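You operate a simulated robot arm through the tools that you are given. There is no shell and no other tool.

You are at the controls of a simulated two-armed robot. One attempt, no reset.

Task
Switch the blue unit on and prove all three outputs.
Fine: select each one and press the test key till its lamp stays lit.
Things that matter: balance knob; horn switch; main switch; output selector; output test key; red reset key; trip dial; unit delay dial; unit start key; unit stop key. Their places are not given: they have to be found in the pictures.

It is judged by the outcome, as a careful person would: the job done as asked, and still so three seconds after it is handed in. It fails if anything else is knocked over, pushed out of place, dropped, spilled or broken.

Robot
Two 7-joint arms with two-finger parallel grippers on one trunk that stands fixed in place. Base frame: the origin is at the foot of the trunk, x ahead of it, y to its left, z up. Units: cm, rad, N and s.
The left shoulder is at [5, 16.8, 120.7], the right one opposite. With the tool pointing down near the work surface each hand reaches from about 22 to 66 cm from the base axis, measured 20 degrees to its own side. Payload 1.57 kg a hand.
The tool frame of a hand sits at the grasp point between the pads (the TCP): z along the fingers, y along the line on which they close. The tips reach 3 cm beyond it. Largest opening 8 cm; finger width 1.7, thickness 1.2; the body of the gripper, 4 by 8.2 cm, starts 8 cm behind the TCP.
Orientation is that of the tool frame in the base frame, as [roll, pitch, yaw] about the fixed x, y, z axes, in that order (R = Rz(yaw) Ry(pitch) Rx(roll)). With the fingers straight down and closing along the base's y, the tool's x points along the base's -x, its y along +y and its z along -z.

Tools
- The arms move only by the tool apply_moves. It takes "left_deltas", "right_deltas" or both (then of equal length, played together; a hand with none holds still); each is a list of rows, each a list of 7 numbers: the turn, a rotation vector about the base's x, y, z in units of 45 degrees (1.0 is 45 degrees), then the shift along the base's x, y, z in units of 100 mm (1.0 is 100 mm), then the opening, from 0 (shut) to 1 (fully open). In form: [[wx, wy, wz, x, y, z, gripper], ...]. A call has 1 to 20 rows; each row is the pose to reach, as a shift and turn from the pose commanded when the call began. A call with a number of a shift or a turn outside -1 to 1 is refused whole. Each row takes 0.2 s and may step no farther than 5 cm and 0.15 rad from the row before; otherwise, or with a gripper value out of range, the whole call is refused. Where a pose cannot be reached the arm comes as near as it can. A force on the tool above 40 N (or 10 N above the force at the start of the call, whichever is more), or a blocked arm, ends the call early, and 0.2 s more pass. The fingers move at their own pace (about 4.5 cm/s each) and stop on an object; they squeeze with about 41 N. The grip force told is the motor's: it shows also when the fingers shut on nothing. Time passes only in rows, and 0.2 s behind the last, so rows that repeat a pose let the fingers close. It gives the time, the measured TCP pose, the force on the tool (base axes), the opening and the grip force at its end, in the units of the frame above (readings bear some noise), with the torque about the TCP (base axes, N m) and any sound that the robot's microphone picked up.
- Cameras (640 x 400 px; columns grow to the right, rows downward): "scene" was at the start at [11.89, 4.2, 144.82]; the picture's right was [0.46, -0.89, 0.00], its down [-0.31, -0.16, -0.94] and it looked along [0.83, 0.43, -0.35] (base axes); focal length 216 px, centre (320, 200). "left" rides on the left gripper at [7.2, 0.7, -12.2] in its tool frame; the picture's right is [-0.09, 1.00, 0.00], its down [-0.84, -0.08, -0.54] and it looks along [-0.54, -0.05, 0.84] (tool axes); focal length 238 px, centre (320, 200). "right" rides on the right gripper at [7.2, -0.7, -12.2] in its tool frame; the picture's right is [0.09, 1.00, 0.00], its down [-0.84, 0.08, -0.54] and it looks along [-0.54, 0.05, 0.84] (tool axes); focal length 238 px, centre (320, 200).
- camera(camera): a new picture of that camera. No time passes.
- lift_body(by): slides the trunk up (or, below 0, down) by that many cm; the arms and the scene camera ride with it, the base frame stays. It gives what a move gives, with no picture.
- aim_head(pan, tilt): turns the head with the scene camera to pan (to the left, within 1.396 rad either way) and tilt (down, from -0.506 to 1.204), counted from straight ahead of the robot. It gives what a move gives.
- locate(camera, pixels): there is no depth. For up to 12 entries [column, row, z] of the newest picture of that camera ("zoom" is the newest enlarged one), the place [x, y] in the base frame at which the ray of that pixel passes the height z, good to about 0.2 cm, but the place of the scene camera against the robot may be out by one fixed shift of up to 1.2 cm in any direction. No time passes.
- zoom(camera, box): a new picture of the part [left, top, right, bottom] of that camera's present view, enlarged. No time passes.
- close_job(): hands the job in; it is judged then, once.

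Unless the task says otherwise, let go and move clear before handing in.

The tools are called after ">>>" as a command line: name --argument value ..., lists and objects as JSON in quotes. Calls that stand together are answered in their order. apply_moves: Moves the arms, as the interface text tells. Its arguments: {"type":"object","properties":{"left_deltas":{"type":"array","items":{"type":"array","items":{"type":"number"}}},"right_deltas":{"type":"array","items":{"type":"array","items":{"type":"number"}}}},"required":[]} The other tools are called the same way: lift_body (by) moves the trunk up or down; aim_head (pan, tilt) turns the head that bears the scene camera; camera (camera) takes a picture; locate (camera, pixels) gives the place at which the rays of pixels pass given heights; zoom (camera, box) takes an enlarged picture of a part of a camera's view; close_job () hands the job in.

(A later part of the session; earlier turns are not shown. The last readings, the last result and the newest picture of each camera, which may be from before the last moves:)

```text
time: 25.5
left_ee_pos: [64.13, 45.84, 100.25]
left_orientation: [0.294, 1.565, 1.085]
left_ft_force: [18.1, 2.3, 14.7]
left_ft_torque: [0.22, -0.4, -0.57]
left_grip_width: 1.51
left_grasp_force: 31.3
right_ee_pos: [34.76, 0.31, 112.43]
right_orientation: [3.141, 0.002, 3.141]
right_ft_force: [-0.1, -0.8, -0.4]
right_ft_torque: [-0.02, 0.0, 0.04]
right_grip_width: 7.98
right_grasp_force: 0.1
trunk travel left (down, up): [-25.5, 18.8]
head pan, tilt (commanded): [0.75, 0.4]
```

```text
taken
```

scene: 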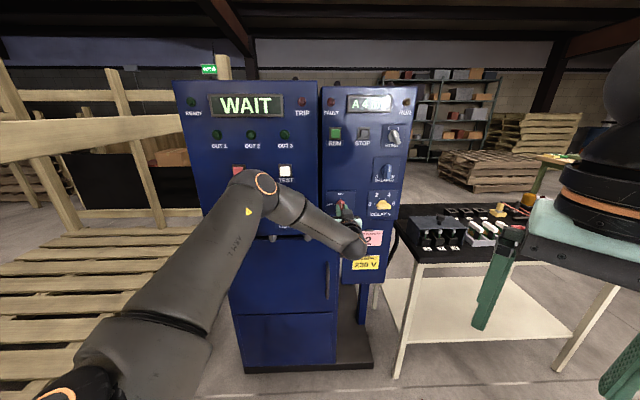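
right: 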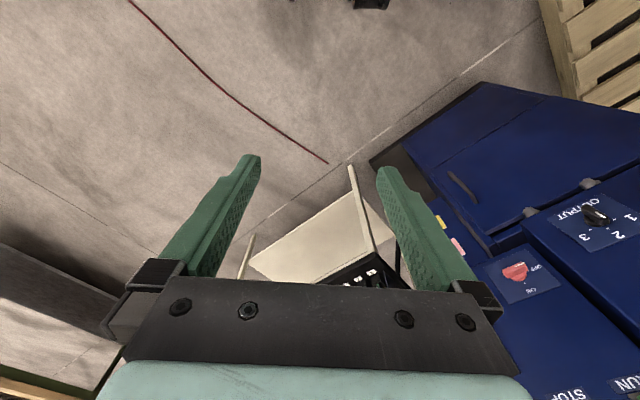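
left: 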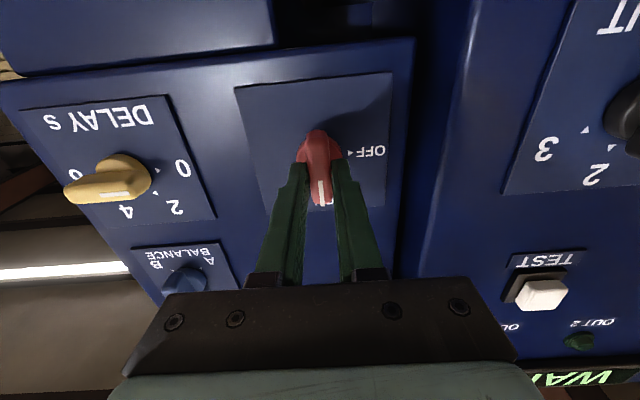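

The switch is vertical at ON and the displays have lit: the left one reads "WAIT". I'll open the fingers, back away straight from the panel, and read both displays.

>>> apply_moves --left_deltas '[[0, 0, 0, 0, 0, 0, 0.2], [0, 0, 0, 0, 0, 0, 0.4], [0, 0, 0, 0, 0, 0, 0.45], [0, 0, 0, -0.2, -0.2, 0, 0.45], [0, 0, 0, -0.4, -0.41, 0, 0.45], [0, 0, 0, -0.4, -0.41, 0, 0.45]]'

>>> zoom --camera "scene" --box '[170, 75, 430, 225]'

>>> zoom --camera "scene" --box '[320, 80, 420, 150]'

>>> camera --camera "left"

```text
time: 26.9
left_ee_pos: [60.08, 41.68, 100.05]
left_orientation: [0.387, 1.571, 1.182]
left_ft_force: [-0.5, -0.2, -0.4]
left_ft_torque: [-0.01, 0.0, -0.04]
left_grip_width: 3.59
left_grasp_force: 0.0
right_ee_pos: [34.72, 0.37, 112.45]
right_orientation: [3.138, 0.002, 3.141]
right_ft_force: [0.1, -0.5, 0.0]
right_ft_torque: [-0.02, -0.03, -0.03]
right_grip_width: 7.99
right_grasp_force: 0.1
trunk travel left (down, up): [-25.5, 18.8]
head pan, tilt (commanded): [0.75, 0.4]
```

```text
2.46 times, centred on (300, 150) of scene
```

zoom: 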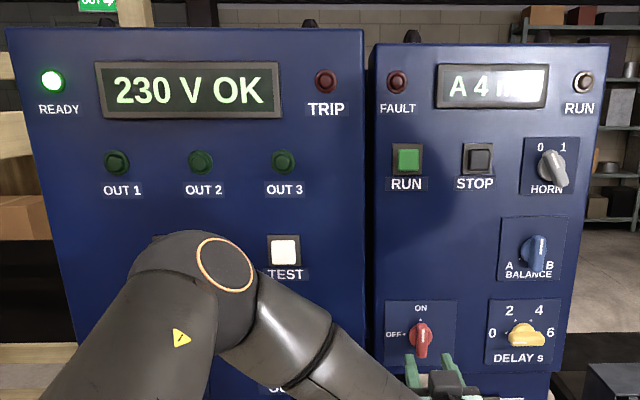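

```text
5.71 times, centred on (370, 115) of scene
```

zoom: 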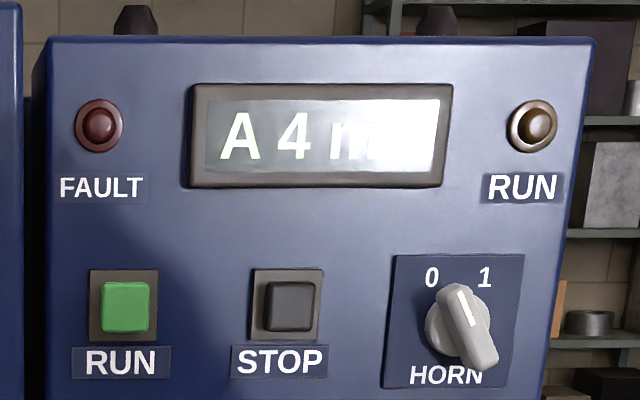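

```text
taken
```

left: 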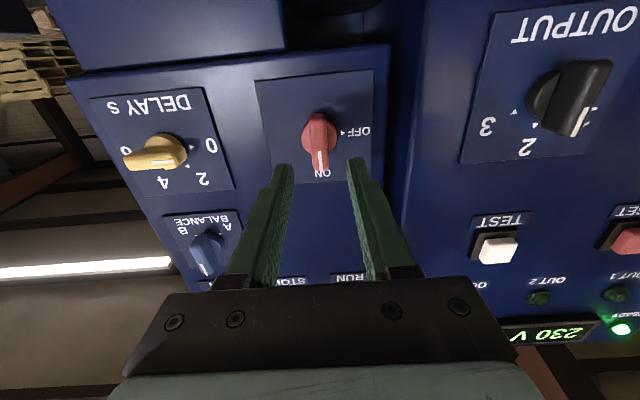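

The unit is powered: READY is lit and the left display reads "230 V OK"; the right one reads about "A 4 mV". The selector already stands at 2, so I'll close the fingers and move to a standoff in front of the TEST key (e = -4.75, z = 113.3).

>>> apply_moves --left_deltas '[[0, 0, 0, -0.15, -0.1, 0, 0.2], [0, 0, 0, -0.3, 0.0, 0.1, 0], [0, 0, 0, -0.45, 0.15, 0.25, 0], [0, 0, 0, -0.6, 0.3, 0.4, 0], [0, 0, 0, -0.75, 0.45, 0.55, 0], [0, 0, 0, -0.85, 0.54, 0.7, 0], [0, 0, 0, -0.85, 0.54, 0.7, 0]]'

>>> camera --camera "scene"

```text
time: 28.5
left_ee_pos: [51.54, 47.3, 107.12]
left_orientation: [-0.172, 1.57, 0.62]
left_ft_force: [-0.2, -0.3, -1.3]
left_ft_torque: [-0.02, 0.02, 0.02]
left_grip_width: 0.02
left_grasp_force: 21.4
right_ee_pos: [34.66, 0.24, 112.61]
right_orientation: [3.139, 0.002, 3.14]
right_ft_force: [-0.2, -0.2, -0.5]
right_ft_torque: [-0.01, 0.0, -0.02]
right_grip_width: 8.01
right_grasp_force: 0.0
trunk travel left (down, up): [-25.5, 18.8]
head pan, tilt (commanded): [0.75, 0.4]
```

```text
taken
```

scene: 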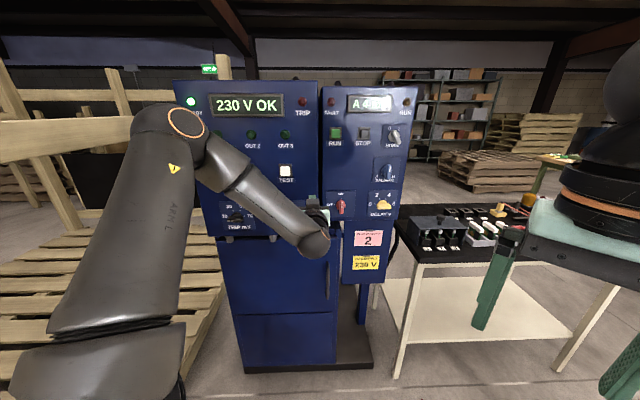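

The hand is on its way and clear of the panel. Next I'll go to the standoff in front of TEST and look.

>>> apply_moves --left_deltas '[[0, 0, 0, -0.2, 0.15, 0.2, 0], [0, 0, 0, -0.4, 0.32, 0.4, 0], [0, 0, 0, -0.6, 0.48, 0.6, 0], [0, 0, 0, -0.656, 0.523, 0.618, 0], [0, 0, 0, -0.656, 0.523, 0.618, 0]]'

>>> camera --camera "left"

>>> camera --camera "scene"

>>> zoom --camera "scene" --box '[320, 80, 420, 150]'

```text
time: 29.7
left_ee_pos: [45.04, 52.59, 113.24]
left_orientation: [-3.091, 1.568, -2.299]
left_ft_force: [-0.1, 0.3, 0.1]
left_ft_torque: [-0.01, 0.02, -0.05]
left_grip_width: 0.01
left_grasp_force: 21.2
right_ee_pos: [34.77, 0.3, 112.47]
right_orientation: [3.14, 0.001, -3.142]
right_ft_force: [-0.9, -0.1, -0.2]
right_ft_torque: [-0.01, 0.0, 0.0]
right_grip_width: 8.01
right_grasp_force: 0.2
trunk travel left (down, up): [-25.5, 18.8]
head pan, tilt (commanded): [0.75, 0.4]
```

```text
taken
```

left: 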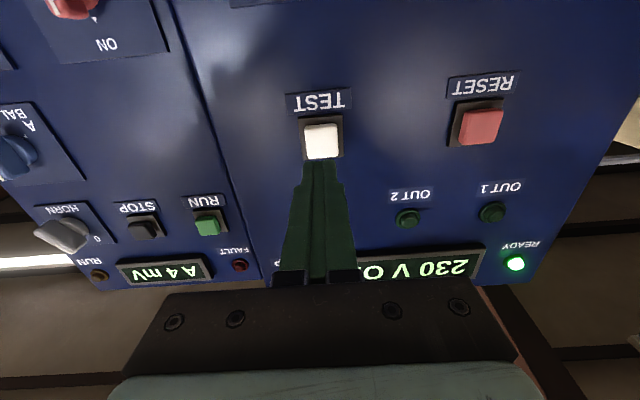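

```text
taken
```

scene: 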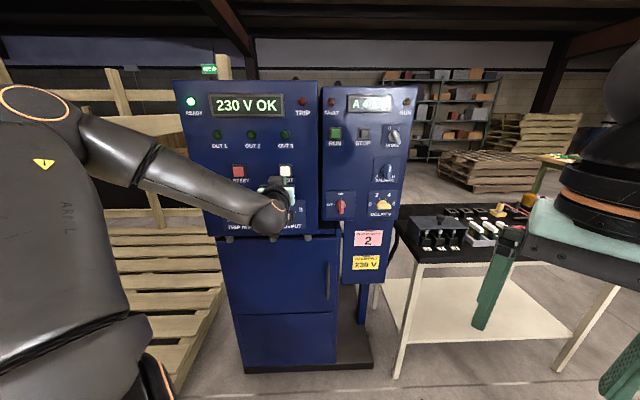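

```text
5.71 times, centred on (370, 115) of scene
```

zoom: 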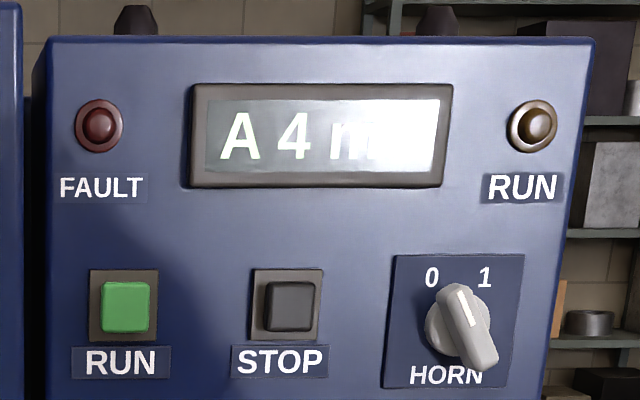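

Both displays and the lamps can be seen with the hand here, and the fingertips point at the TEST key (322,142). I'll move in 5 cm, just short of contact, and check the alignment.

>>> apply_moves --left_deltas '[[0, 0, 0, 0.1, 0.1, 0, 0], [0, 0, 0, 0.2, 0.2, 0, 0], [0, 0, 0, 0.3, 0.3, 0, 0], [0, 0, 0, 0.35, 0.357, 0, 0], [0, 0, 0, 0.35, 0.357, 0, 0]]'

>>> zoom --camera "left" --box '[240, 90, 400, 210]'

```text
time: 30.9
left_ee_pos: [48.64, 56.1, 113.05]
left_orientation: [1.157, 1.571, 1.951]
left_ft_force: [-0.7, 0.3, -0.1]
left_ft_torque: [-0.01, 0.01, 0.02]
left_grip_width: 0.0
left_grasp_force: 21.3
right_ee_pos: [34.73, 0.26, 112.46]
right_orientation: [3.139, 0.002, -3.141]
right_ft_force: [0.5, -0.9, -0.9]
right_ft_torque: [0.03, 0.01, 0.02]
right_grip_width: 8.0
right_grasp_force: 0.0
trunk travel left (down, up): [-25.5, 18.8]
head pan, tilt (commanded): [0.75, 0.4]
```

```text
3.33 times, centred on (320, 150) of left
```

zoom: 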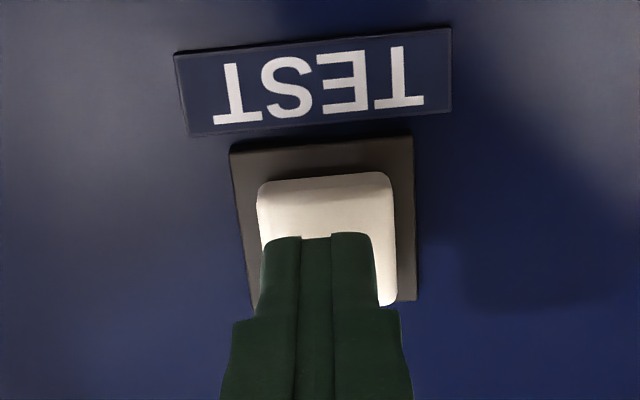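

The fingertips are centred on the TEST key. I'll press in gently about 1.6 cm and read the force and lamps.

>>> apply_moves --left_deltas '[[0, 0, 0, 0.035, 0.036, 0.01, 0], [0, 0, 0, 0.07, 0.071, 0.02, 0], [0, 0, 0, 0.098, 0.1, 0.02, 0], [0, 0, 0, 0.112, 0.114, 0.02, 0]]'

>>> zoom --camera "scene" --box '[170, 75, 430, 225]'

>>> zoom --camera "left" --box '[240, 90, 400, 210]'

```text
time: 31.9
left_ee_pos: [49.56, 57.09, 113.41]
left_orientation: [-2.7, 1.57, -1.905]
left_ft_force: [-0.8, -1.9, 0.7]
left_ft_torque: [0.02, -0.03, 0.0]
left_grip_width: 0.0
left_grasp_force: 21.1
right_ee_pos: [34.58, 0.35, 112.64]
right_orientation: [3.139, 0.001, 3.139]
right_ft_force: [-0.5, -0.1, 1.2]
right_ft_torque: [-0.02, -0.01, -0.01]
right_grip_width: 7.99
right_grasp_force: 0.0
trunk travel left (down, up): [-25.5, 18.8]
head pan, tilt (commanded): [0.75, 0.4]
heard: click
```

```text
2.46 times, centred on (300, 150) of scene
```

zoom: 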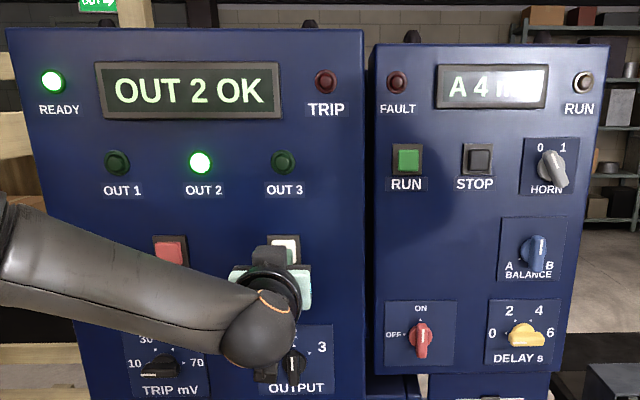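

```text
3.33 times, centred on (320, 150) of left
```

zoom: 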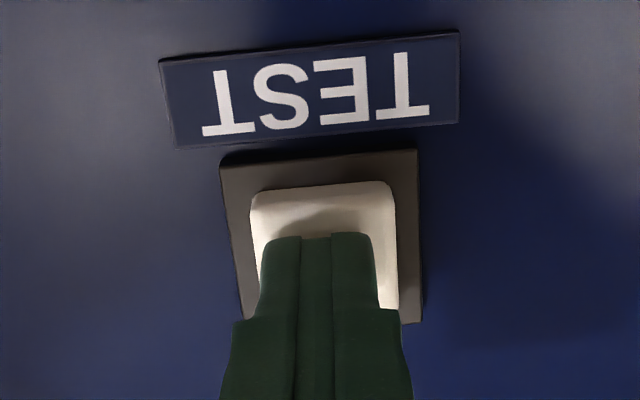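

A click was heard, the display reads "OUT 2 OK" and the OUT 2 lamp is lit. I'll let go of the key and see whether the lamp stays lit.

>>> apply_moves --left_deltas '[[0, 0, 0, 0, 0, 0, 0], [0, 0, 0, 0, 0, 0, 0], [0, 0, 0, -0.1, -0.1, 0, 0], [0, 0, 0, -0.2, -0.2, 0, 0], [0, 0, 0, -0.2, -0.2, 0, 0], [0, 0, 0, -0.2, -0.2, 0, 0]]'

>>> zoom --camera "scene" --box '[170, 75, 430, 225]'

```text
time: 33.3
left_ee_pos: [47.57, 55.17, 113.28]
left_orientation: [-2.553, 1.569, -1.76]
left_ft_force: [-0.1, 0.5, -0.1]
left_ft_torque: [-0.02, -0.05, 0.0]
left_grip_width: 0.0
left_grasp_force: 21.6
right_ee_pos: [34.75, 0.29, 112.52]
right_orientation: [3.139, 0.001, 3.141]
right_ft_force: [0.0, 0.7, 0.0]
right_ft_torque: [0.0, -0.01, 0.01]
right_grip_width: 8.0
right_grasp_force: 0.1
trunk travel left (down, up): [-25.5, 18.8]
head pan, tilt (commanded): [0.75, 0.4]
```

```text
2.46 times, centred on (300, 150) of scene
```

zoom: 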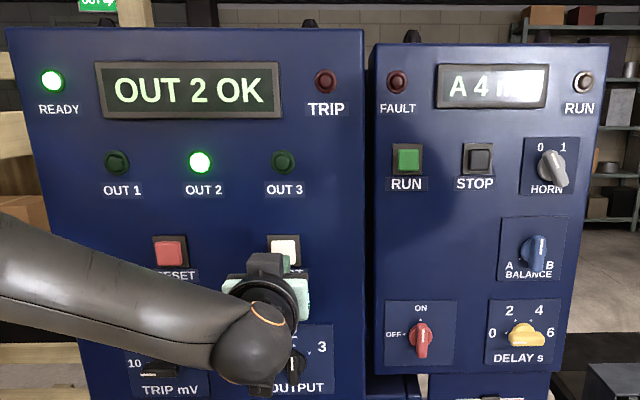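

OUT 2 stays lit after release. Next I'll retreat and go down to the OUTPUT selector (about e = -4.6, z = 97.7) with fingers opening.

>>> apply_moves --left_deltas '[[0, 0, 0, -0.2, -0.2, 0, 0], [0, 0, 0, -0.33, -0.335, -0.1, 0.2], [0, 0, 0, -0.33, -0.335, -0.35, 0.5], [0, 0, 0, -0.33, -0.335, -0.6, 0.5], [0, 0, 0, -0.33, -0.335, -0.85, 0.5], [0, 0, 0, -0.33, -0.335, -1.0, 0.5], [0, 0, 0, -0.33, -0.335, -1.0, 0.5]]'

>>> camera --camera "left"

```text
time: 34.9
left_ee_pos: [43.51, 50.43, 104.69]
left_orientation: [-1.955, 1.569, -1.138]
left_ft_force: [0.1, 0.0, -0.5]
left_ft_torque: [0.0, -0.01, -0.03]
left_grip_width: 3.98
left_grasp_force: 0.0
left hand out of reach, approached as far as the arm can: row 4, 5, 6, 7
right_ee_pos: [34.81, 0.3, 112.46]
right_orientation: [3.14, 0.0, -3.139]
right_ft_force: [0.1, -0.1, 0.2]
right_ft_torque: [0.01, 0.01, 0.0]
right_grip_width: 7.98
right_grasp_force: 0.0
trunk travel left (down, up): [-25.5, 18.8]
head pan, tilt (commanded): [0.75, 0.4]
```

```text
taken
```

left: 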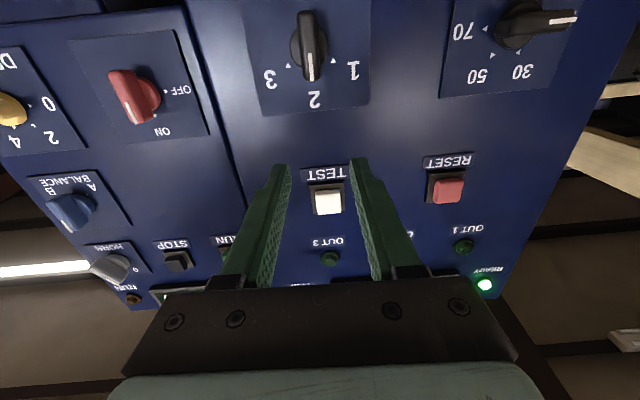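

The arm stops at z=104.7 here, so I'll lower the trunk another 7 cm to bring the hand level with the OUTPUT selector, then look.

>>> lift_body --by -7

>>> camera --camera "left"

>>> camera --camera "scene"

```text
time: 36.0
left_ee_pos: [43.47, 50.41, 97.57]
left_orientation: [-2.546, 1.57, -1.728]
left_ft_force: [-0.8, 0.1, 0.3]
left_ft_torque: [-0.03, -0.03, 0.02]
left_grip_width: 3.99
left_grasp_force: 0.1
right_ee_pos: [34.77, 0.34, 105.56]
right_orientation: [3.14, 0.002, -3.141]
right_ft_force: [0.3, -0.2, -0.7]
right_ft_torque: [-0.01, 0.0, 0.0]
right_grip_width: 8.0
right_grasp_force: 0.1
trunk travel left (down, up): [-18.5, 25.8]
head pan, tilt (commanded): [0.75, 0.4]
```

```text
taken
```

left: 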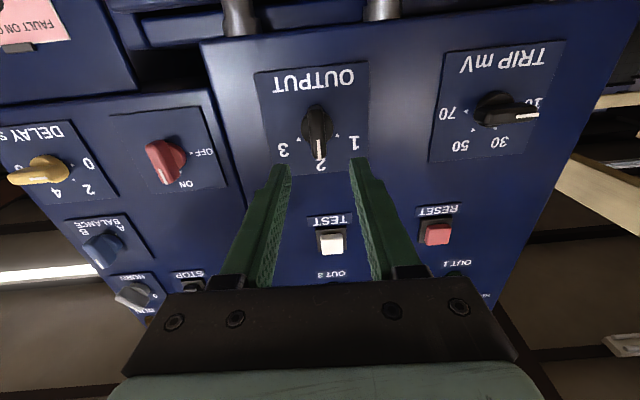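

```text
taken
```

scene: 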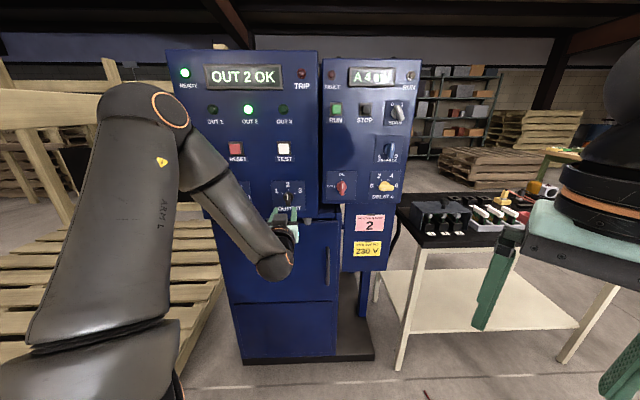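

The hand is now level with the OUTPUT selector, which points at 2 (bar at (317,130)). I'll zoom to locate its centre and the marks.

>>> zoom --camera "left" --box '[240, 60, 400, 180]'

```text
3.33 times, centred on (320, 120) of left
```

zoom: 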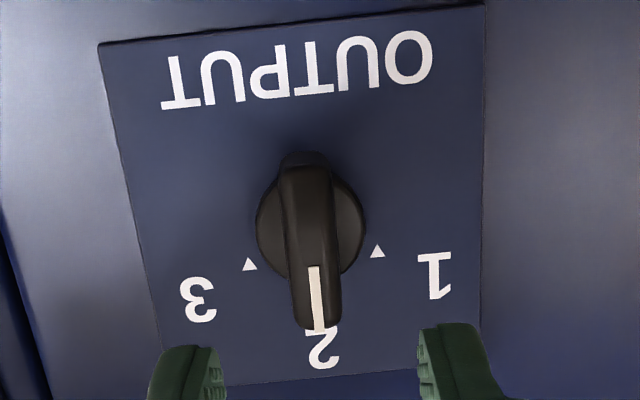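

The knob centre works out to about e = -4.2, z = 96.9, with its bar front near n = 75.5. I'll move in to 1.5 cm short of gripping depth and check.

>>> apply_moves --left_deltas '[[0, 0, 0, 0.1, 0.1, -0.02, 0.5], [0, 0, 0, 0.2, 0.2, -0.04, 0.5], [0, 0, 0, 0.3, 0.3, -0.06, 0.5], [0, 0, 0, 0.366, 0.351, -0.06, 0.5], [0, 0, 0, 0.366, 0.351, -0.06, 0.5]]'

>>> zoom --camera "left" --box '[240, 90, 400, 210]'

```text
time: 37.2
left_ee_pos: [47.26, 53.89, 97.16]
left_orientation: [-2.987, 1.567, -2.159]
left_ft_force: [-0.2, 0.5, 0.0]
left_ft_torque: [-0.02, 0.0, -0.03]
left_grip_width: 4.01
left_grasp_force: 0.0
left hand out of reach, approached as far as the arm can: row 3, 4, 5
right_ee_pos: [34.77, 0.28, 105.55]
right_orientation: [3.14, 0.002, -3.141]
right_ft_force: [0.6, -0.7, 0.0]
right_ft_torque: [0.01, -0.01, 0.0]
right_grip_width: 8.0
right_grasp_force: 0.1
trunk travel left (down, up): [-18.5, 25.8]
head pan, tilt (commanded): [0.75, 0.4]
```

```text
3.33 times, centred on (320, 150) of left
```

zoom: 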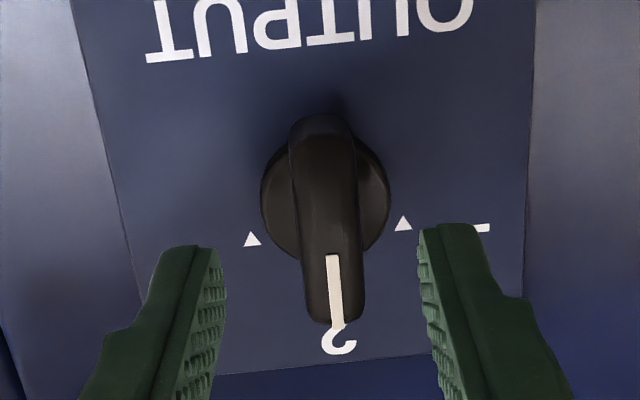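

The knob is centred between the fingers, but the arm is at its low limit by about 0.2 cm. I'll lower the trunk 3 cm and raise the hand back to the knob height for a comfortable pose.

>>> apply_moves --left_deltas '[[0, 0, 0, -0.1, -0.1, 0, 0.5], [0, 0, 0, -0.2, -0.2, 0, 0.5], [0, 0, 0, -0.2, -0.2, 0, 0.5]]'

>>> lift_body --by -3

```text
time: 38.0
left_ee_pos: [45.32, 51.7, 97.29]
left_orientation: [-2.871, 1.568, -2.049]
left_ft_force: [-0.5, 0.3, 0.0]
left_ft_torque: [-0.01, 0.02, 0.01]
left_grip_width: 4.0
left_grasp_force: 0.1
right_ee_pos: [34.72, 0.31, 105.51]
right_orientation: [3.14, 0.002, -3.141]
right_ft_force: [-0.3, -0.7, 0.4]
right_ft_torque: [0.01, -0.01, 0.0]
right_grip_width: 8.03
right_grasp_force: 0.0
trunk travel left (down, up): [-18.5, 25.8]
head pan, tilt (commanded): [0.75, 0.4]
```

```text
time: 38.7
left_ee_pos: [45.32, 51.78, 94.16]
left_orientation: [-2.833, 1.57, -2.012]
left_ft_force: [-0.1, 0.0, -0.1]
left_ft_torque: [-0.02, -0.02, -0.04]
left_grip_width: 3.99
left_grasp_force: 0.0
right_ee_pos: [34.71, 0.14, 102.63]
right_orientation: [3.142, 0.003, -3.141]
right_ft_force: [-0.2, -0.1, 0.7]
right_ft_torque: [-0.02, -0.01, -0.01]
right_grip_width: 8.01
right_grasp_force: 0.2
trunk travel left (down, up): [-15.5, 28.8]
head pan, tilt (commanded): [0.75, 0.4]
```

The hand is at z = 94.2 with slight yaw drift (0.03 rad). I'll correct that, raise to 96.9 and move in to gripping depth, then check.

>>> apply_moves --left_deltas '[[0, 0, -0.015, 0.02, 0.06, 0.1, 0.5], [0, 0, -0.033, 0.04, 0.08, 0.2, 0.5], [0, 0, -0.033, 0.07, 0.12, 0.276, 0.5], [0, 0, -0.033, 0.17, 0.22, 0.276, 0.5], [0, 0, -0.033, 0.25, 0.3, 0.276, 0.5], [0, 0, -0.033, 0.287, 0.334, 0.276, 0.5], [0, 0, -0.033, 0.287, 0.334, 0.276, 0.5]]'

>>> zoom --camera "left" --box '[240, 90, 400, 210]'

```text
time: 40.3
left_ee_pos: [45.51, 52.34, 95.34]
left_orientation: [-3.013, 1.566, -2.193]
left_ft_force: [0.2, -0.2, 0.0]
left_ft_torque: [0.03, 0.03, -0.01]
left_grip_width: 4.01
left_grasp_force: 0.0
left hand out of reach, approached as far as the arm can: row 2, 3, 4, 5, 6, 7
right_ee_pos: [34.74, 0.26, 102.48]
right_orientation: [3.141, 0.0, 3.141]
right_ft_force: [-0.3, -0.6, 1.1]
right_ft_torque: [0.01, -0.01, 0.01]
right_grip_width: 7.99
right_grasp_force: 0.1
trunk travel left (down, up): [-15.5, 28.8]
head pan, tilt (commanded): [0.75, 0.4]
```

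```text
3.33 times, centred on (320, 150) of left
```

zoom: 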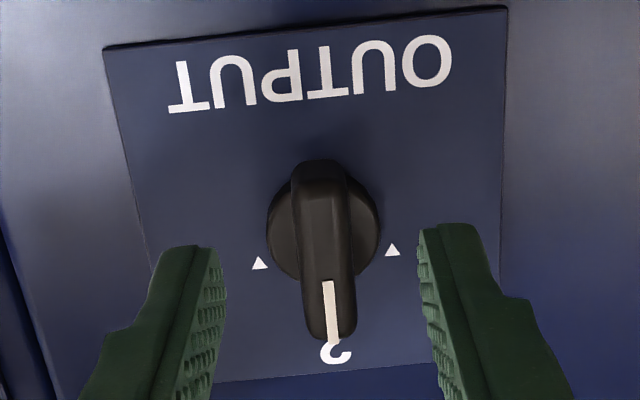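

The arm stalled at z = 95.3, still 4 cm short of the knob, most likely because the hand is too near the shoulder in this posture. I'll try moving straight in toward the knob first, since reach was better further out.

>>> apply_moves --left_deltas '[[0, 0, 0, 0.1, 0.1, 0.03, 0.5], [0, 0, 0, 0.2, 0.2, 0.08, 0.5], [0, 0, 0, 0.25, 0.255, 0.14, 0.5], [0, 0, 0, 0.25, 0.255, 0.155, 0.5], [0, 0, 0, 0.25, 0.255, 0.155, 0.5]]'

>>> zoom --camera "left" --box '[240, 90, 400, 210]'

>>> camera --camera "scene"

```text
time: 41.5
left_ee_pos: [45.45, 52.32, 95.43]
left_orientation: [-3.013, 1.565, -2.193]
left_ft_force: [-0.8, 0.1, 0.4]
left_ft_torque: [-0.03, -0.01, 0.0]
left_grip_width: 4.02
left_grasp_force: 0.1
left hand out of reach, approached as far as the arm can: row 1, 2, 3, 4, 5
right_ee_pos: [34.8, 0.36, 102.53]
right_orientation: [3.139, 0.002, 3.141]
right_ft_force: [-0.1, -0.5, -0.9]
right_ft_torque: [0.03, 0.02, -0.04]
right_grip_width: 7.99
right_grasp_force: 0.1
trunk travel left (down, up): [-15.5, 28.8]
head pan, tilt (commanded): [0.75, 0.4]
```

```text
3.33 times, centred on (320, 150) of left
```

zoom: 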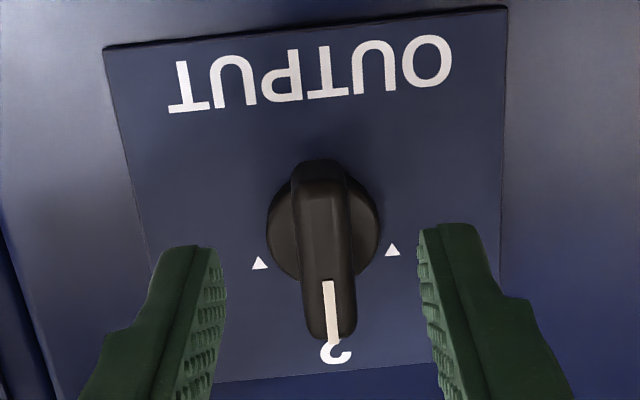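

```text
taken
```

scene: 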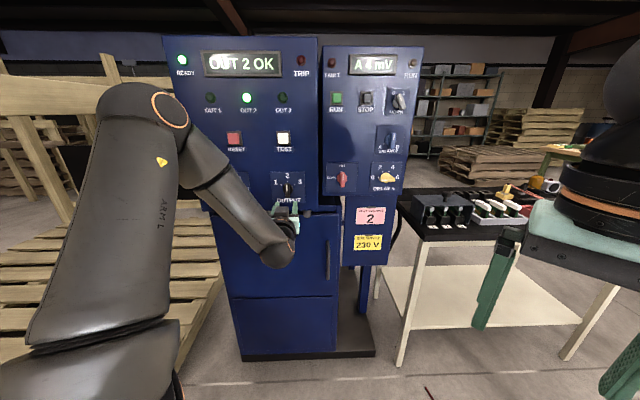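

The arm is stuck at a joint limit here. Reach was good when the hand sat above shoulder height, so I'll back off, raise the hand, then lower the trunk further so that OUTPUT lies above the shoulder.

>>> apply_moves --left_deltas '[[0, 0, 0, -0.05, -0.05, 0.2, 0.5], [0, 0, 0, -0.1, -0.1, 0.4, 0.5], [0, 0, 0, -0.1, -0.1, 0.6, 0.5], [0, 0, 0, -0.1, -0.1, 0.8, 0.5], [0, 0, 0, -0.1, -0.1, 0.8, 0.5]]'

>>> locate --camera "scene" --pixels '[[400, 235, 80], [400, 235, 75], [582, 265, 80], [582, 265, 75], [430, 225, 82]]'

```text
time: 42.7
left_ee_pos: [44.28, 51.3, 103.5]
left_orientation: [-2.954, 1.567, -2.161]
left_ft_force: [0.2, 0.3, 0.7]
left_ft_torque: [0.05, -0.03, -0.02]
left_grip_width: 3.99
left_grasp_force: 0.0
right_ee_pos: [34.67, 0.39, 102.42]
right_orientation: [3.138, 0.003, -3.14]
right_ft_force: [0.1, 0.5, -0.4]
right_ft_torque: [0.0, 0.01, 0.02]
right_grip_width: 7.99
right_grasp_force: 0.1
trunk travel left (down, up): [-15.5, 28.8]
head pan, tilt (commanded): [0.75, 0.4]
```

```text
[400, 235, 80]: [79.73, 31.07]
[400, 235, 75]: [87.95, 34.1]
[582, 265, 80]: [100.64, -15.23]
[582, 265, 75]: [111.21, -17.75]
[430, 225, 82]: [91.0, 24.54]
```

The hand moved up freely and its heading is back to 45.4°. Now I'll lower the trunk 7 cm to bring it level with the selector.

>>> lift_body --by -7

>>> camera --camera "left"

>>> camera --camera "scene"

```text
time: 43.8
left_ee_pos: [44.37, 51.34, 96.34]
left_orientation: [-2.926, 1.568, -2.131]
left_ft_force: [-0.2, 0.2, -0.3]
left_ft_torque: [-0.04, -0.02, -0.01]
left_grip_width: 4.02
left_grasp_force: 0.1
right_ee_pos: [34.73, 0.21, 95.59]
right_orientation: [3.139, 0.002, 3.14]
right_ft_force: [0.7, -0.5, 1.0]
right_ft_torque: [0.02, 0.05, 0.01]
right_grip_width: 8.0
right_grasp_force: 0.1
trunk travel left (down, up): [-8.5, 35.8]
head pan, tilt (commanded): [0.75, 0.4]
```

```text
taken
```

left: 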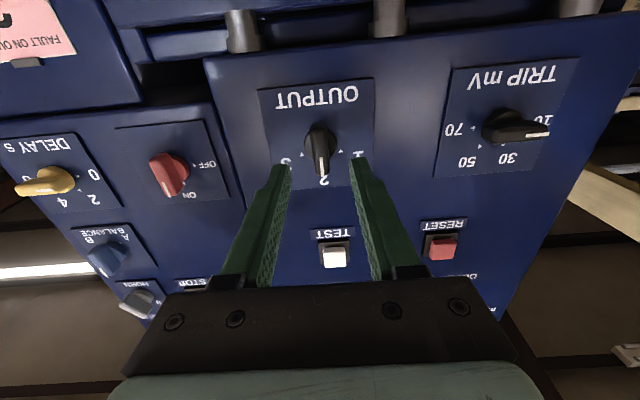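

```text
taken
```

scene: 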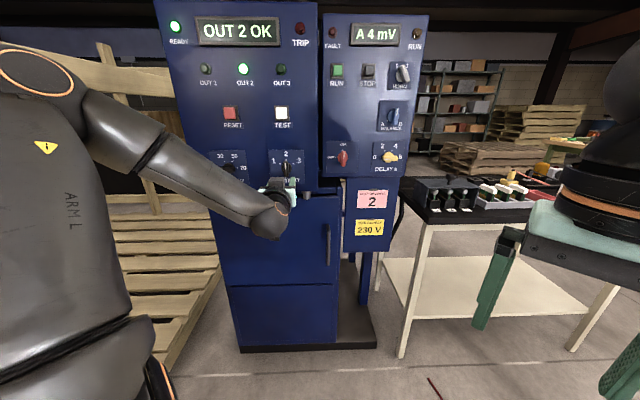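

The arm posture now looks like the one that worked at TEST, and the right display clearly reads "A 4 mV". I'll move in to gripping depth around the selector bar.

>>> apply_moves --left_deltas '[[0, 0, 0, 0.08, 0.08, 0.058, 0.5], [0, 0, 0, 0.16, 0.16, 0.058, 0.5], [0, 0, 0, 0.24, 0.24, 0.058, 0.5], [0, 0, 0, 0.32, 0.316, 0.058, 0.5], [0, 0, 0, 0.382, 0.378, 0.058, 0.5], [0, 0, 0, 0.382, 0.378, 0.058, 0.5]]'

>>> zoom --camera "left" --box '[240, 90, 400, 210]'

```text
time: 45.2
left_ee_pos: [48.12, 55.08, 96.89]
left_orientation: [-2.929, 1.567, -2.134]
left_ft_force: [-0.5, -0.7, 0.5]
left_ft_torque: [0.0, -0.02, 0.04]
left_grip_width: 4.02
left_grasp_force: 0.0
right_ee_pos: [34.71, 0.35, 95.61]
right_orientation: [3.14, 0.001, 3.14]
right_ft_force: [-0.1, 0.5, -0.4]
right_ft_torque: [-0.02, 0.0, 0.04]
right_grip_width: 7.99
right_grasp_force: 0.1
trunk travel left (down, up): [-8.5, 35.8]
head pan, tilt (commanded): [0.75, 0.4]
```

```text
3.33 times, centred on (320, 150) of left
```

zoom: 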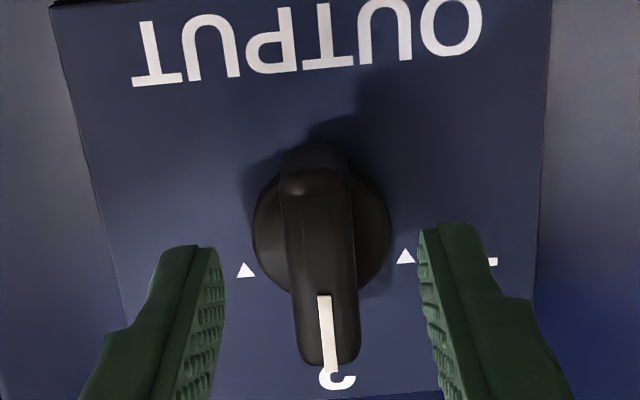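

The bar is centred, but it looks a little farther than the main switch did when gripped, so I'll go in 0.8 cm more and then close.

>>> apply_moves --left_deltas '[[0, 0, 0, 0.025, 0.03, 0, 0.5], [0, 0, 0, 0.05, 0.06, 0, 0.5], [0, 0, 0, 0.05, 0.06, 0, 0.3], [0, 0, 0, 0.05, 0.06, 0, 0.1], [0, 0, 0, 0.05, 0.06, 0, 0], [0, 0, 0, 0.05, 0.06, 0, 0], [0, 0, 0, 0.05, 0.06, 0, 0], [0, 0, 0, 0.05, 0.06, 0, 0]]'

>>> zoom --camera "left" --box '[240, 90, 400, 210]'

```text
time: 47.0
left_ee_pos: [48.71, 55.77, 97.16]
left_orientation: [-2.927, 1.568, -2.13]
left_ft_force: [2.4, 1.7, 1.5]
left_ft_torque: [-0.14, 0.15, -0.14]
left_grip_width: 1.48
left_grasp_force: 30.8
right_ee_pos: [34.8, 0.31, 95.48]
right_orientation: [3.139, 0.0, -3.141]
right_ft_force: [0.8, 0.0, -0.6]
right_ft_torque: [0.01, -0.01, 0.03]
right_grip_width: 7.97
right_grasp_force: 0.0
trunk travel left (down, up): [-8.5, 35.8]
head pan, tilt (commanded): [0.75, 0.4]
```

```text
3.33 times, centred on (320, 150) of left
```

zoom: 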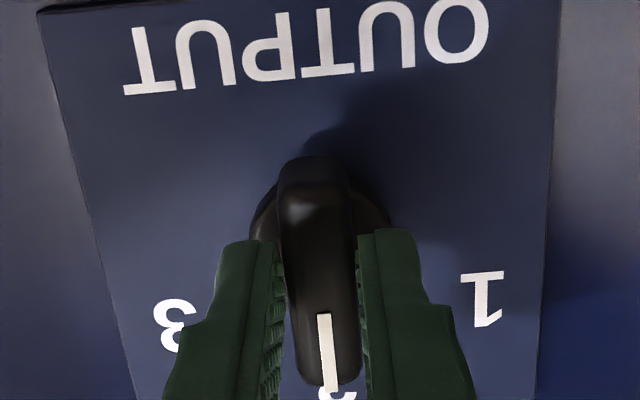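

The fingers hold the bar (1.48 cm). The marks for 1 and 3 lie about 45–60° either side of 2; I'll turn counter-clockwise 45° toward 1 and look.

>>> apply_moves --left_deltas '[[-0.117, -0.119, 0, 0, 0, 0, 0], [-0.234, -0.238, 0, 0, 0, 0, 0], [-0.35, -0.356, 0, 0, 0, 0, 0], [-0.467, -0.475, 0, 0, 0, 0, 0], [-0.584, -0.594, 0, 0, 0, 0, 0], [-0.701, -0.713, 0, 0, 0, 0, 0], [-0.701, -0.713, 0, 0, 0, 0, 0]]'

>>> camera --camera "left"

>>> zoom --camera "scene" --box '[160, 0, 420, 200]'

```text
time: 48.6
left_ee_pos: [48.9, 55.5, 97.14]
left_orientation: [-1.569, 0.788, -0.782]
left_ft_force: [30.2, -1.6, 12.1]
left_ft_torque: [0.36, -0.15, -0.48]
left_grip_width: 1.5
left_grasp_force: 30.6
right_ee_pos: [34.96, 0.3, 95.43]
right_orientation: [3.138, 0.0, -3.141]
right_ft_force: [-0.2, 0.0, 0.3]
right_ft_torque: [0.0, 0.01, -0.02]
right_grip_width: 7.99
right_grasp_force: 0.0
trunk travel left (down, up): [-8.5, 35.8]
head pan, tilt (commanded): [0.75, 0.4]
```

```text
taken
```

left: 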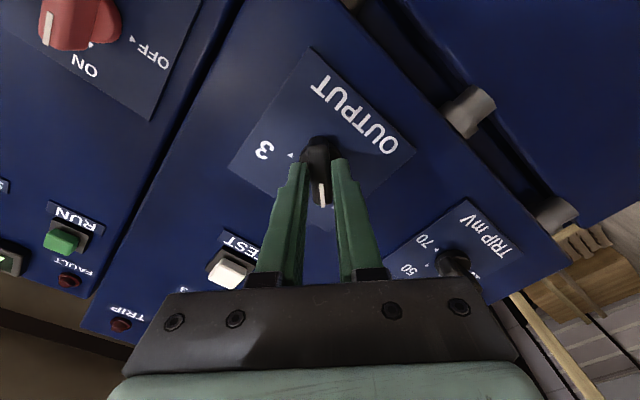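

```text
2.00 times, centred on (290, 100) of scene
```

zoom: 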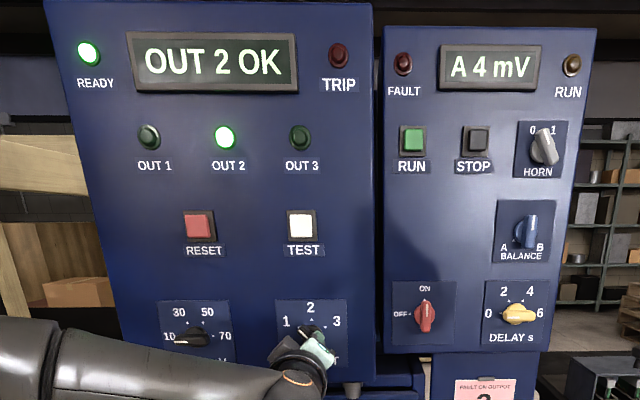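

The knob turned, and the sideways force (30 N) tells me the knob's axis is about 0.5 cm higher than my turning centre. I'll shift the hand to ease that while turning a further 12°, then look.

>>> apply_moves --left_deltas '[[-0.06, -0.061, 0, 0.012, -0.012, 0.02, 0], [-0.12, -0.122, 0, 0.025, -0.0245, 0.04, 0], [-0.187, -0.19, 0, 0.025, -0.0245, 0.04, 0], [-0.187, -0.19, 0, 0.025, -0.0245, 0.04, 0]]'

>>> zoom --camera "scene" --box '[230, 130, 350, 220]'

>>> zoom --camera "left" --box '[220, 80, 420, 230]'

```text
time: 49.6
left_ee_pos: [49.02, 55.47, 97.21]
left_orientation: [-1.577, 0.575, -0.782]
left_ft_force: [14.0, -1.1, 5.7]
left_ft_torque: [0.0, 0.0, -0.67]
left_grip_width: 1.5
left_grasp_force: 31.1
right_ee_pos: [34.92, 0.18, 95.47]
right_orientation: [3.14, -0.001, 3.141]
right_ft_force: [0.4, 0.3, 0.6]
right_ft_torque: [-0.01, 0.03, -0.01]
right_grip_width: 7.99
right_grasp_force: 0.1
trunk travel left (down, up): [-8.5, 35.8]
head pan, tilt (commanded): [0.75, 0.4]
```

```text
4.44 times, centred on (290, 175) of scene
```

zoom: 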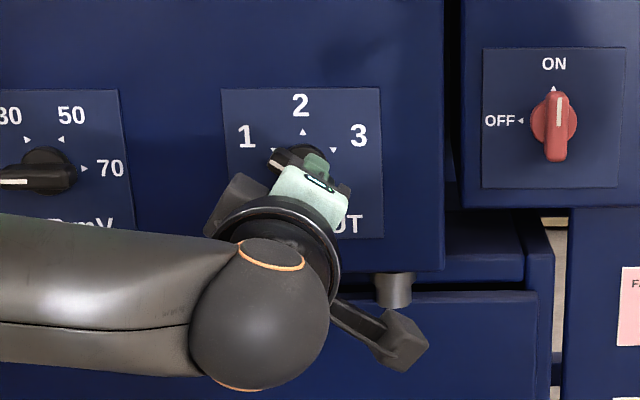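

```text
2.67 times, centred on (320, 155) of left
```

zoom: 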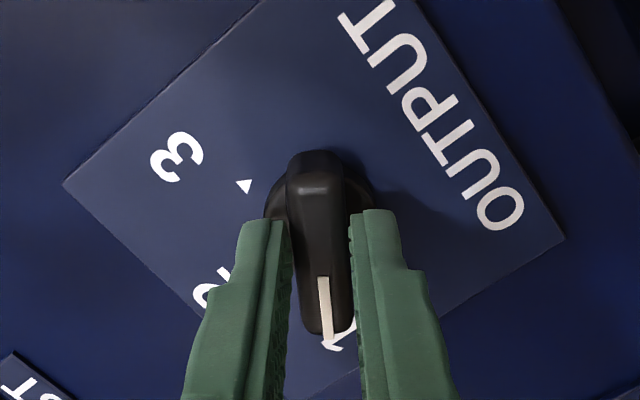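

The pointer now aims at "1" (left zoom: stripe (325,310) in line with the 1 at (338,342)), after 57° of turn. I'll add 3° and release, then back off to verify.

>>> apply_moves --left_deltas '[[-0.047, -0.048, 0, 0, 0, 0, 0], [-0.047, -0.048, 0, 0, 0, 0, 0], [-0.047, -0.048, 0, 0, 0, 0, 0.2], [-0.047, -0.048, 0, 0, 0, 0, 0.4], [-0.047, -0.048, 0, 0, 0, 0, 0.5], [-0.047, -0.048, 0, -0.15, -0.15, 0, 0.5], [-0.047, -0.048, 0, -0.35, -0.35, 0, 0.5], [-0.047, -0.048, 0, -0.35, -0.35, 0, 0.5]]'

>>> camera --camera "left"

>>> zoom --camera "scene" --box '[160, 0, 420, 200]'

```text
time: 51.4
left_ee_pos: [45.34, 52.02, 97.33]
left_orientation: [-1.574, 0.52, -0.781]
left_ft_force: [0.2, -0.3, 0.4]
left_ft_torque: [0.01, -0.01, 0.0]
left_grip_width: 4.01
left_grasp_force: 0.0
right_ee_pos: [34.68, 0.36, 95.55]
right_orientation: [3.14, 0.002, 3.141]
right_ft_force: [0.1, -0.5, 0.6]
right_ft_torque: [-0.03, -0.02, 0.01]
right_grip_width: 8.01
right_grasp_force: 0.1
trunk travel left (down, up): [-8.5, 35.8]
head pan, tilt (commanded): [0.75, 0.4]
```

```text
taken
```

left: 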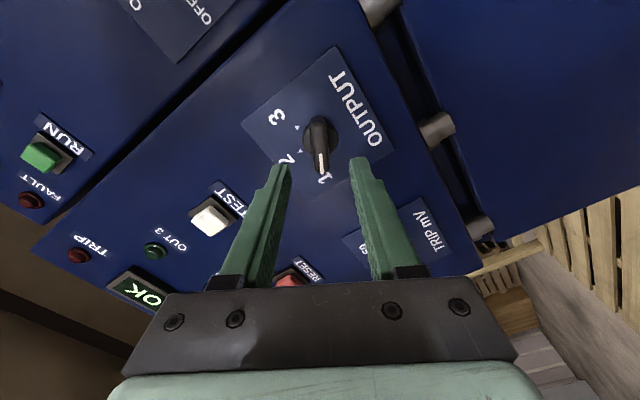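

```text
2.00 times, centred on (290, 100) of scene
```

zoom: 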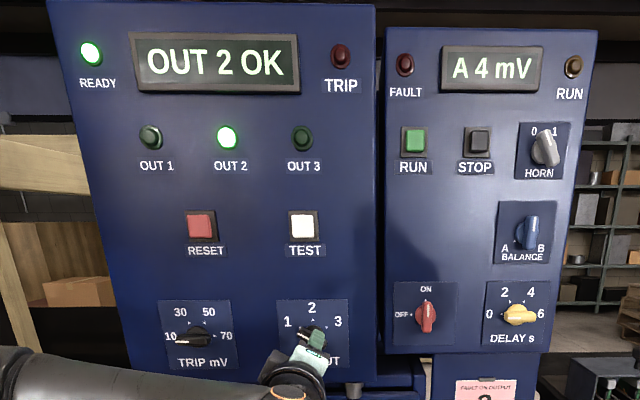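

>>> zoom --camera "left" --box '[240, 60, 400, 200]'

```text
2.86 times, centred on (320, 130) of left
```

zoom: 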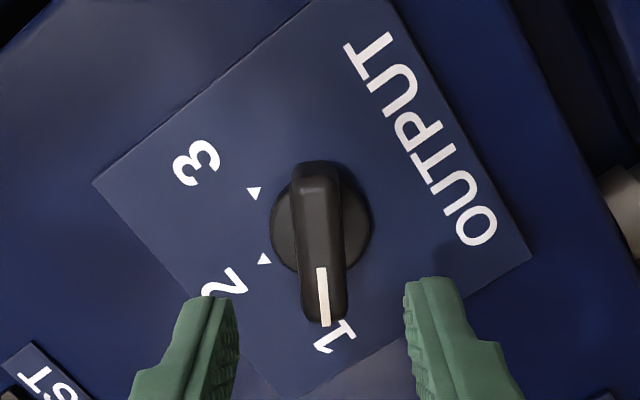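

The selector now points at 1. I'll close the fingers, shift to TEST's column and raise the trunk 16 cm so the same arm posture ends up level with the TEST key.

>>> apply_moves --left_deltas '[[0, 0, 0, -0.02, 0.02, 0, 0.3], [0, 0, 0, -0.043, 0.042, 0, 0.1], [0, 0, 0, -0.043, 0.042, 0, 0], [0, 0, 0, -0.043, 0.042, 0, 0], [0, 0, 0, -0.043, 0.042, 0, 0]]'

>>> lift_body --by 16

>>> camera --camera "left"

```text
time: 52.6
left_ee_pos: [45.05, 52.3, 97.39]
left_orientation: [-1.573, 0.522, -0.779]
left_ft_force: [0.5, 0.3, -0.3]
left_ft_torque: [-0.02, 0.02, 0.0]
left_grip_width: 0.0
left_grasp_force: 21.4
right_ee_pos: [34.71, 0.25, 95.5]
right_orientation: [3.14, 0.001, 3.141]
right_ft_force: [-0.4, -0.2, 0.0]
right_ft_torque: [0.01, -0.01, -0.03]
right_grip_width: 7.97
right_grasp_force: 0.0
trunk travel left (down, up): [-8.5, 35.8]
head pan, tilt (commanded): [0.75, 0.4]
```

```text
time: 54.4
left_ee_pos: [44.97, 52.26, 113.36]
left_orientation: [-1.573, 0.523, -0.78]
left_ft_force: [0.2, 0.5, 0.7]
left_ft_torque: [0.01, 0.03, 0.01]
left_grip_width: 0.01
left_grasp_force: 21.3
right_ee_pos: [34.66, 0.16, 111.53]
right_orientation: [3.14, 0.001, -3.141]
right_ft_force: [0.8, -1.2, 0.3]
right_ft_torque: [0.0, 0.0, 0.01]
right_grip_width: 7.99
right_grasp_force: 0.1
trunk travel left (down, up): [-24.5, 19.8]
head pan, tilt (commanded): [0.75, 0.4]
```

```text
taken
```

left: 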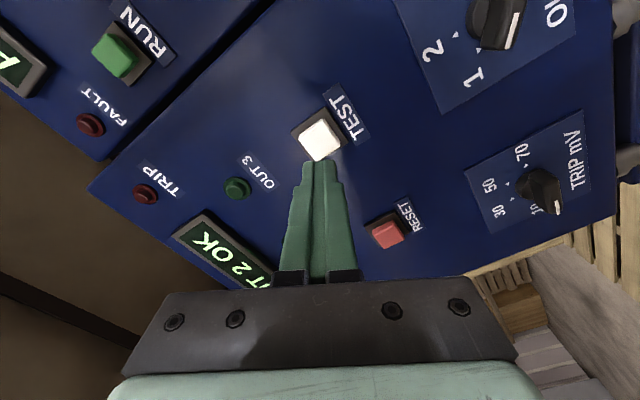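

The tool axis lines up exactly with the TEST key (320,140). I'll press in steadily and hold briefly.

>>> apply_moves --left_deltas '[[0, 0, 0, 0.15, 0.153, 0, 0], [0, 0, 0, 0.3, 0.305, 0, 0], [0, 0, 0, 0.38, 0.387, 0, 0], [0, 0, 0, 0.42, 0.427, 0, 0], [0, 0, 0, 0.45, 0.458, 0, 0], [0, 0, 0, 0.473, 0.481, 0, 0], [0, 0, 0, 0.473, 0.481, 0, 0], [0, 0, 0, 0.473, 0.481, 0, 0]]'

>>> zoom --camera "scene" --box '[160, 60, 430, 240]'

```text
time: 56.2
left_ee_pos: [49.82, 57.19, 113.19]
left_orientation: [-1.574, 0.523, -0.779]
left_ft_force: [-0.6, -2.7, -0.9]
left_ft_torque: [-0.03, 0.02, -0.04]
left_grip_width: 0.0
left_grasp_force: 21.2
right_ee_pos: [34.77, 0.18, 111.59]
right_orientation: [3.14, 0.002, -3.142]
right_ft_force: [-0.3, 0.5, 0.1]
right_ft_torque: [-0.01, 0.01, 0.03]
right_grip_width: 7.99
right_grasp_force: 0.0
trunk travel left (down, up): [-24.5, 19.8]
head pan, tilt (commanded): [0.75, 0.4]
heard: click
```

```text
2.22 times, centred on (295, 150) of scene
```

zoom: 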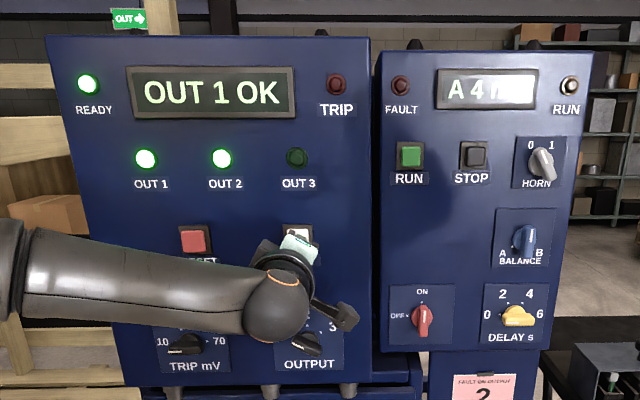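

"OUT 1 OK" with OUT 1 and OUT 2 lit. I'll release, check that both stay lit, and come back down by the trunk to the selector.

>>> apply_moves --left_deltas '[[0, 0, 0, -0.1, -0.1, 0, 0], [0, 0, 0, -0.25, -0.254, 0, 0], [0, 0, 0, -0.4, -0.407, 0, 0], [0, 0, 0, -0.473, -0.481, 0, 0.2], [0, 0, 0, -0.473, -0.481, 0, 0.5], [0, 0, 0, -0.473, -0.481, 0, 0.5]]'

>>> lift_body --by -16

>>> camera --camera "scene"

>>> zoom --camera "left" --box '[240, 60, 400, 200]'

```text
time: 57.6
left_ee_pos: [45.11, 52.4, 113.37]
left_orientation: [-1.574, 0.521, -0.783]
left_ft_force: [0.0, -0.3, 0.0]
left_ft_torque: [0.0, -0.02, -0.02]
left_grip_width: 4.0
left_grasp_force: 0.1
right_ee_pos: [34.84, 0.36, 111.53]
right_orientation: [3.14, 0.002, -3.141]
right_ft_force: [0.1, -0.5, 0.3]
right_ft_torque: [-0.01, -0.02, 0.0]
right_grip_width: 7.97
right_grasp_force: 0.0
trunk travel left (down, up): [-24.5, 19.8]
head pan, tilt (commanded): [0.75, 0.4]
```

```text
time: 59.5
left_ee_pos: [45.1, 52.32, 97.5]
left_orientation: [-1.574, 0.523, -0.78]
left_ft_force: [-0.8, 0.8, -0.4]
left_ft_torque: [0.04, -0.01, -0.02]
left_grip_width: 4.01
left_grasp_force: 0.0
right_ee_pos: [34.81, 0.36, 95.62]
right_orientation: [3.138, 0.003, 3.14]
right_ft_force: [-0.2, 0.0, -0.4]
right_ft_torque: [0.02, -0.03, 0.0]
right_grip_width: 8.02
right_grasp_force: 0.1
trunk travel left (down, up): [-8.5, 35.8]
head pan, tilt (commanded): [0.75, 0.4]
```

```text
taken
```

scene: 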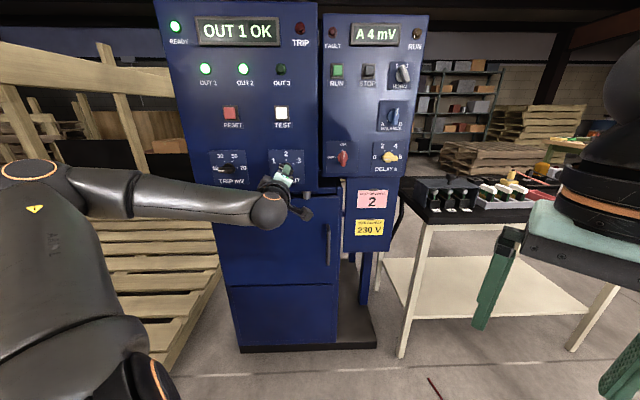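

```text
2.86 times, centred on (320, 130) of left
```

zoom: 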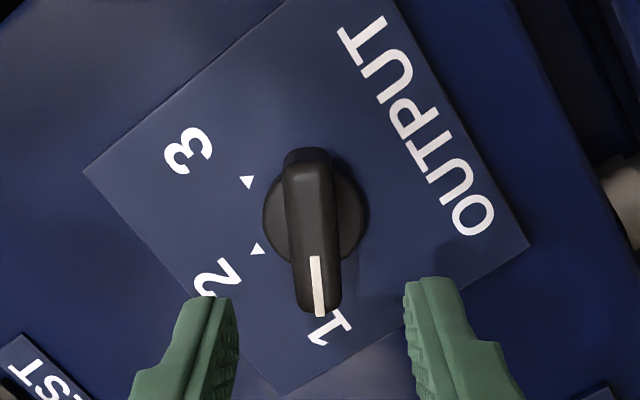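

OUT 1 and OUT 2 stay lit. Working from both turns, the knob axis is at e = -4.36, z = 97.55, and its bar front near n = 77. I'll move straight in to grip the bar a little deeper this time.

>>> apply_moves --left_deltas '[[0, 0, 0, 0.1, 0.09, 0.005, 0.5], [0, 0, 0, 0.2, 0.19, 0.005, 0.5], [0, 0, 0, 0.3, 0.28, 0.005, 0.5], [0, 0, 0, 0.37, 0.35, 0.005, 0.5], [0, 0, 0, 0.423, 0.407, 0.005, 0.5], [0, 0, 0, 0.423, 0.407, 0.005, 0.5]]'

>>> zoom --camera "left" --box '[240, 90, 400, 230]'

```text
time: 60.9
left_ee_pos: [49.28, 56.38, 97.47]
left_orientation: [-1.575, 0.522, -0.781]
left_ft_force: [0.9, -0.1, 0.1]
left_ft_torque: [0.0, 0.01, 0.03]
left_grip_width: 4.01
left_grasp_force: 0.1
right_ee_pos: [34.71, 0.33, 95.57]
right_orientation: [-3.142, 0.002, 3.141]
right_ft_force: [-0.3, 0.7, 0.3]
right_ft_torque: [0.03, -0.01, 0.0]
right_grip_width: 8.01
right_grasp_force: 0.1
trunk travel left (down, up): [-8.5, 35.8]
head pan, tilt (commanded): [0.75, 0.4]
```

```text
2.86 times, centred on (320, 160) of left
```

zoom: 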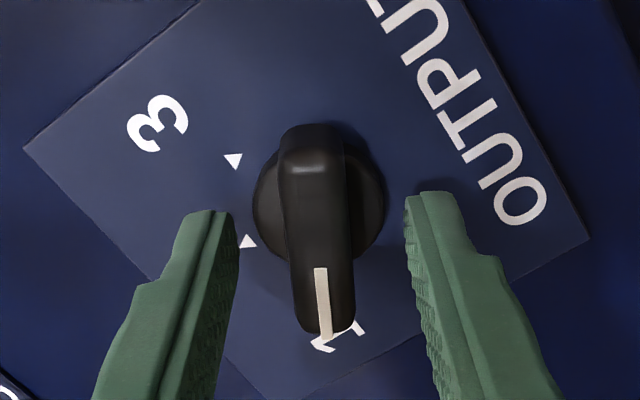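

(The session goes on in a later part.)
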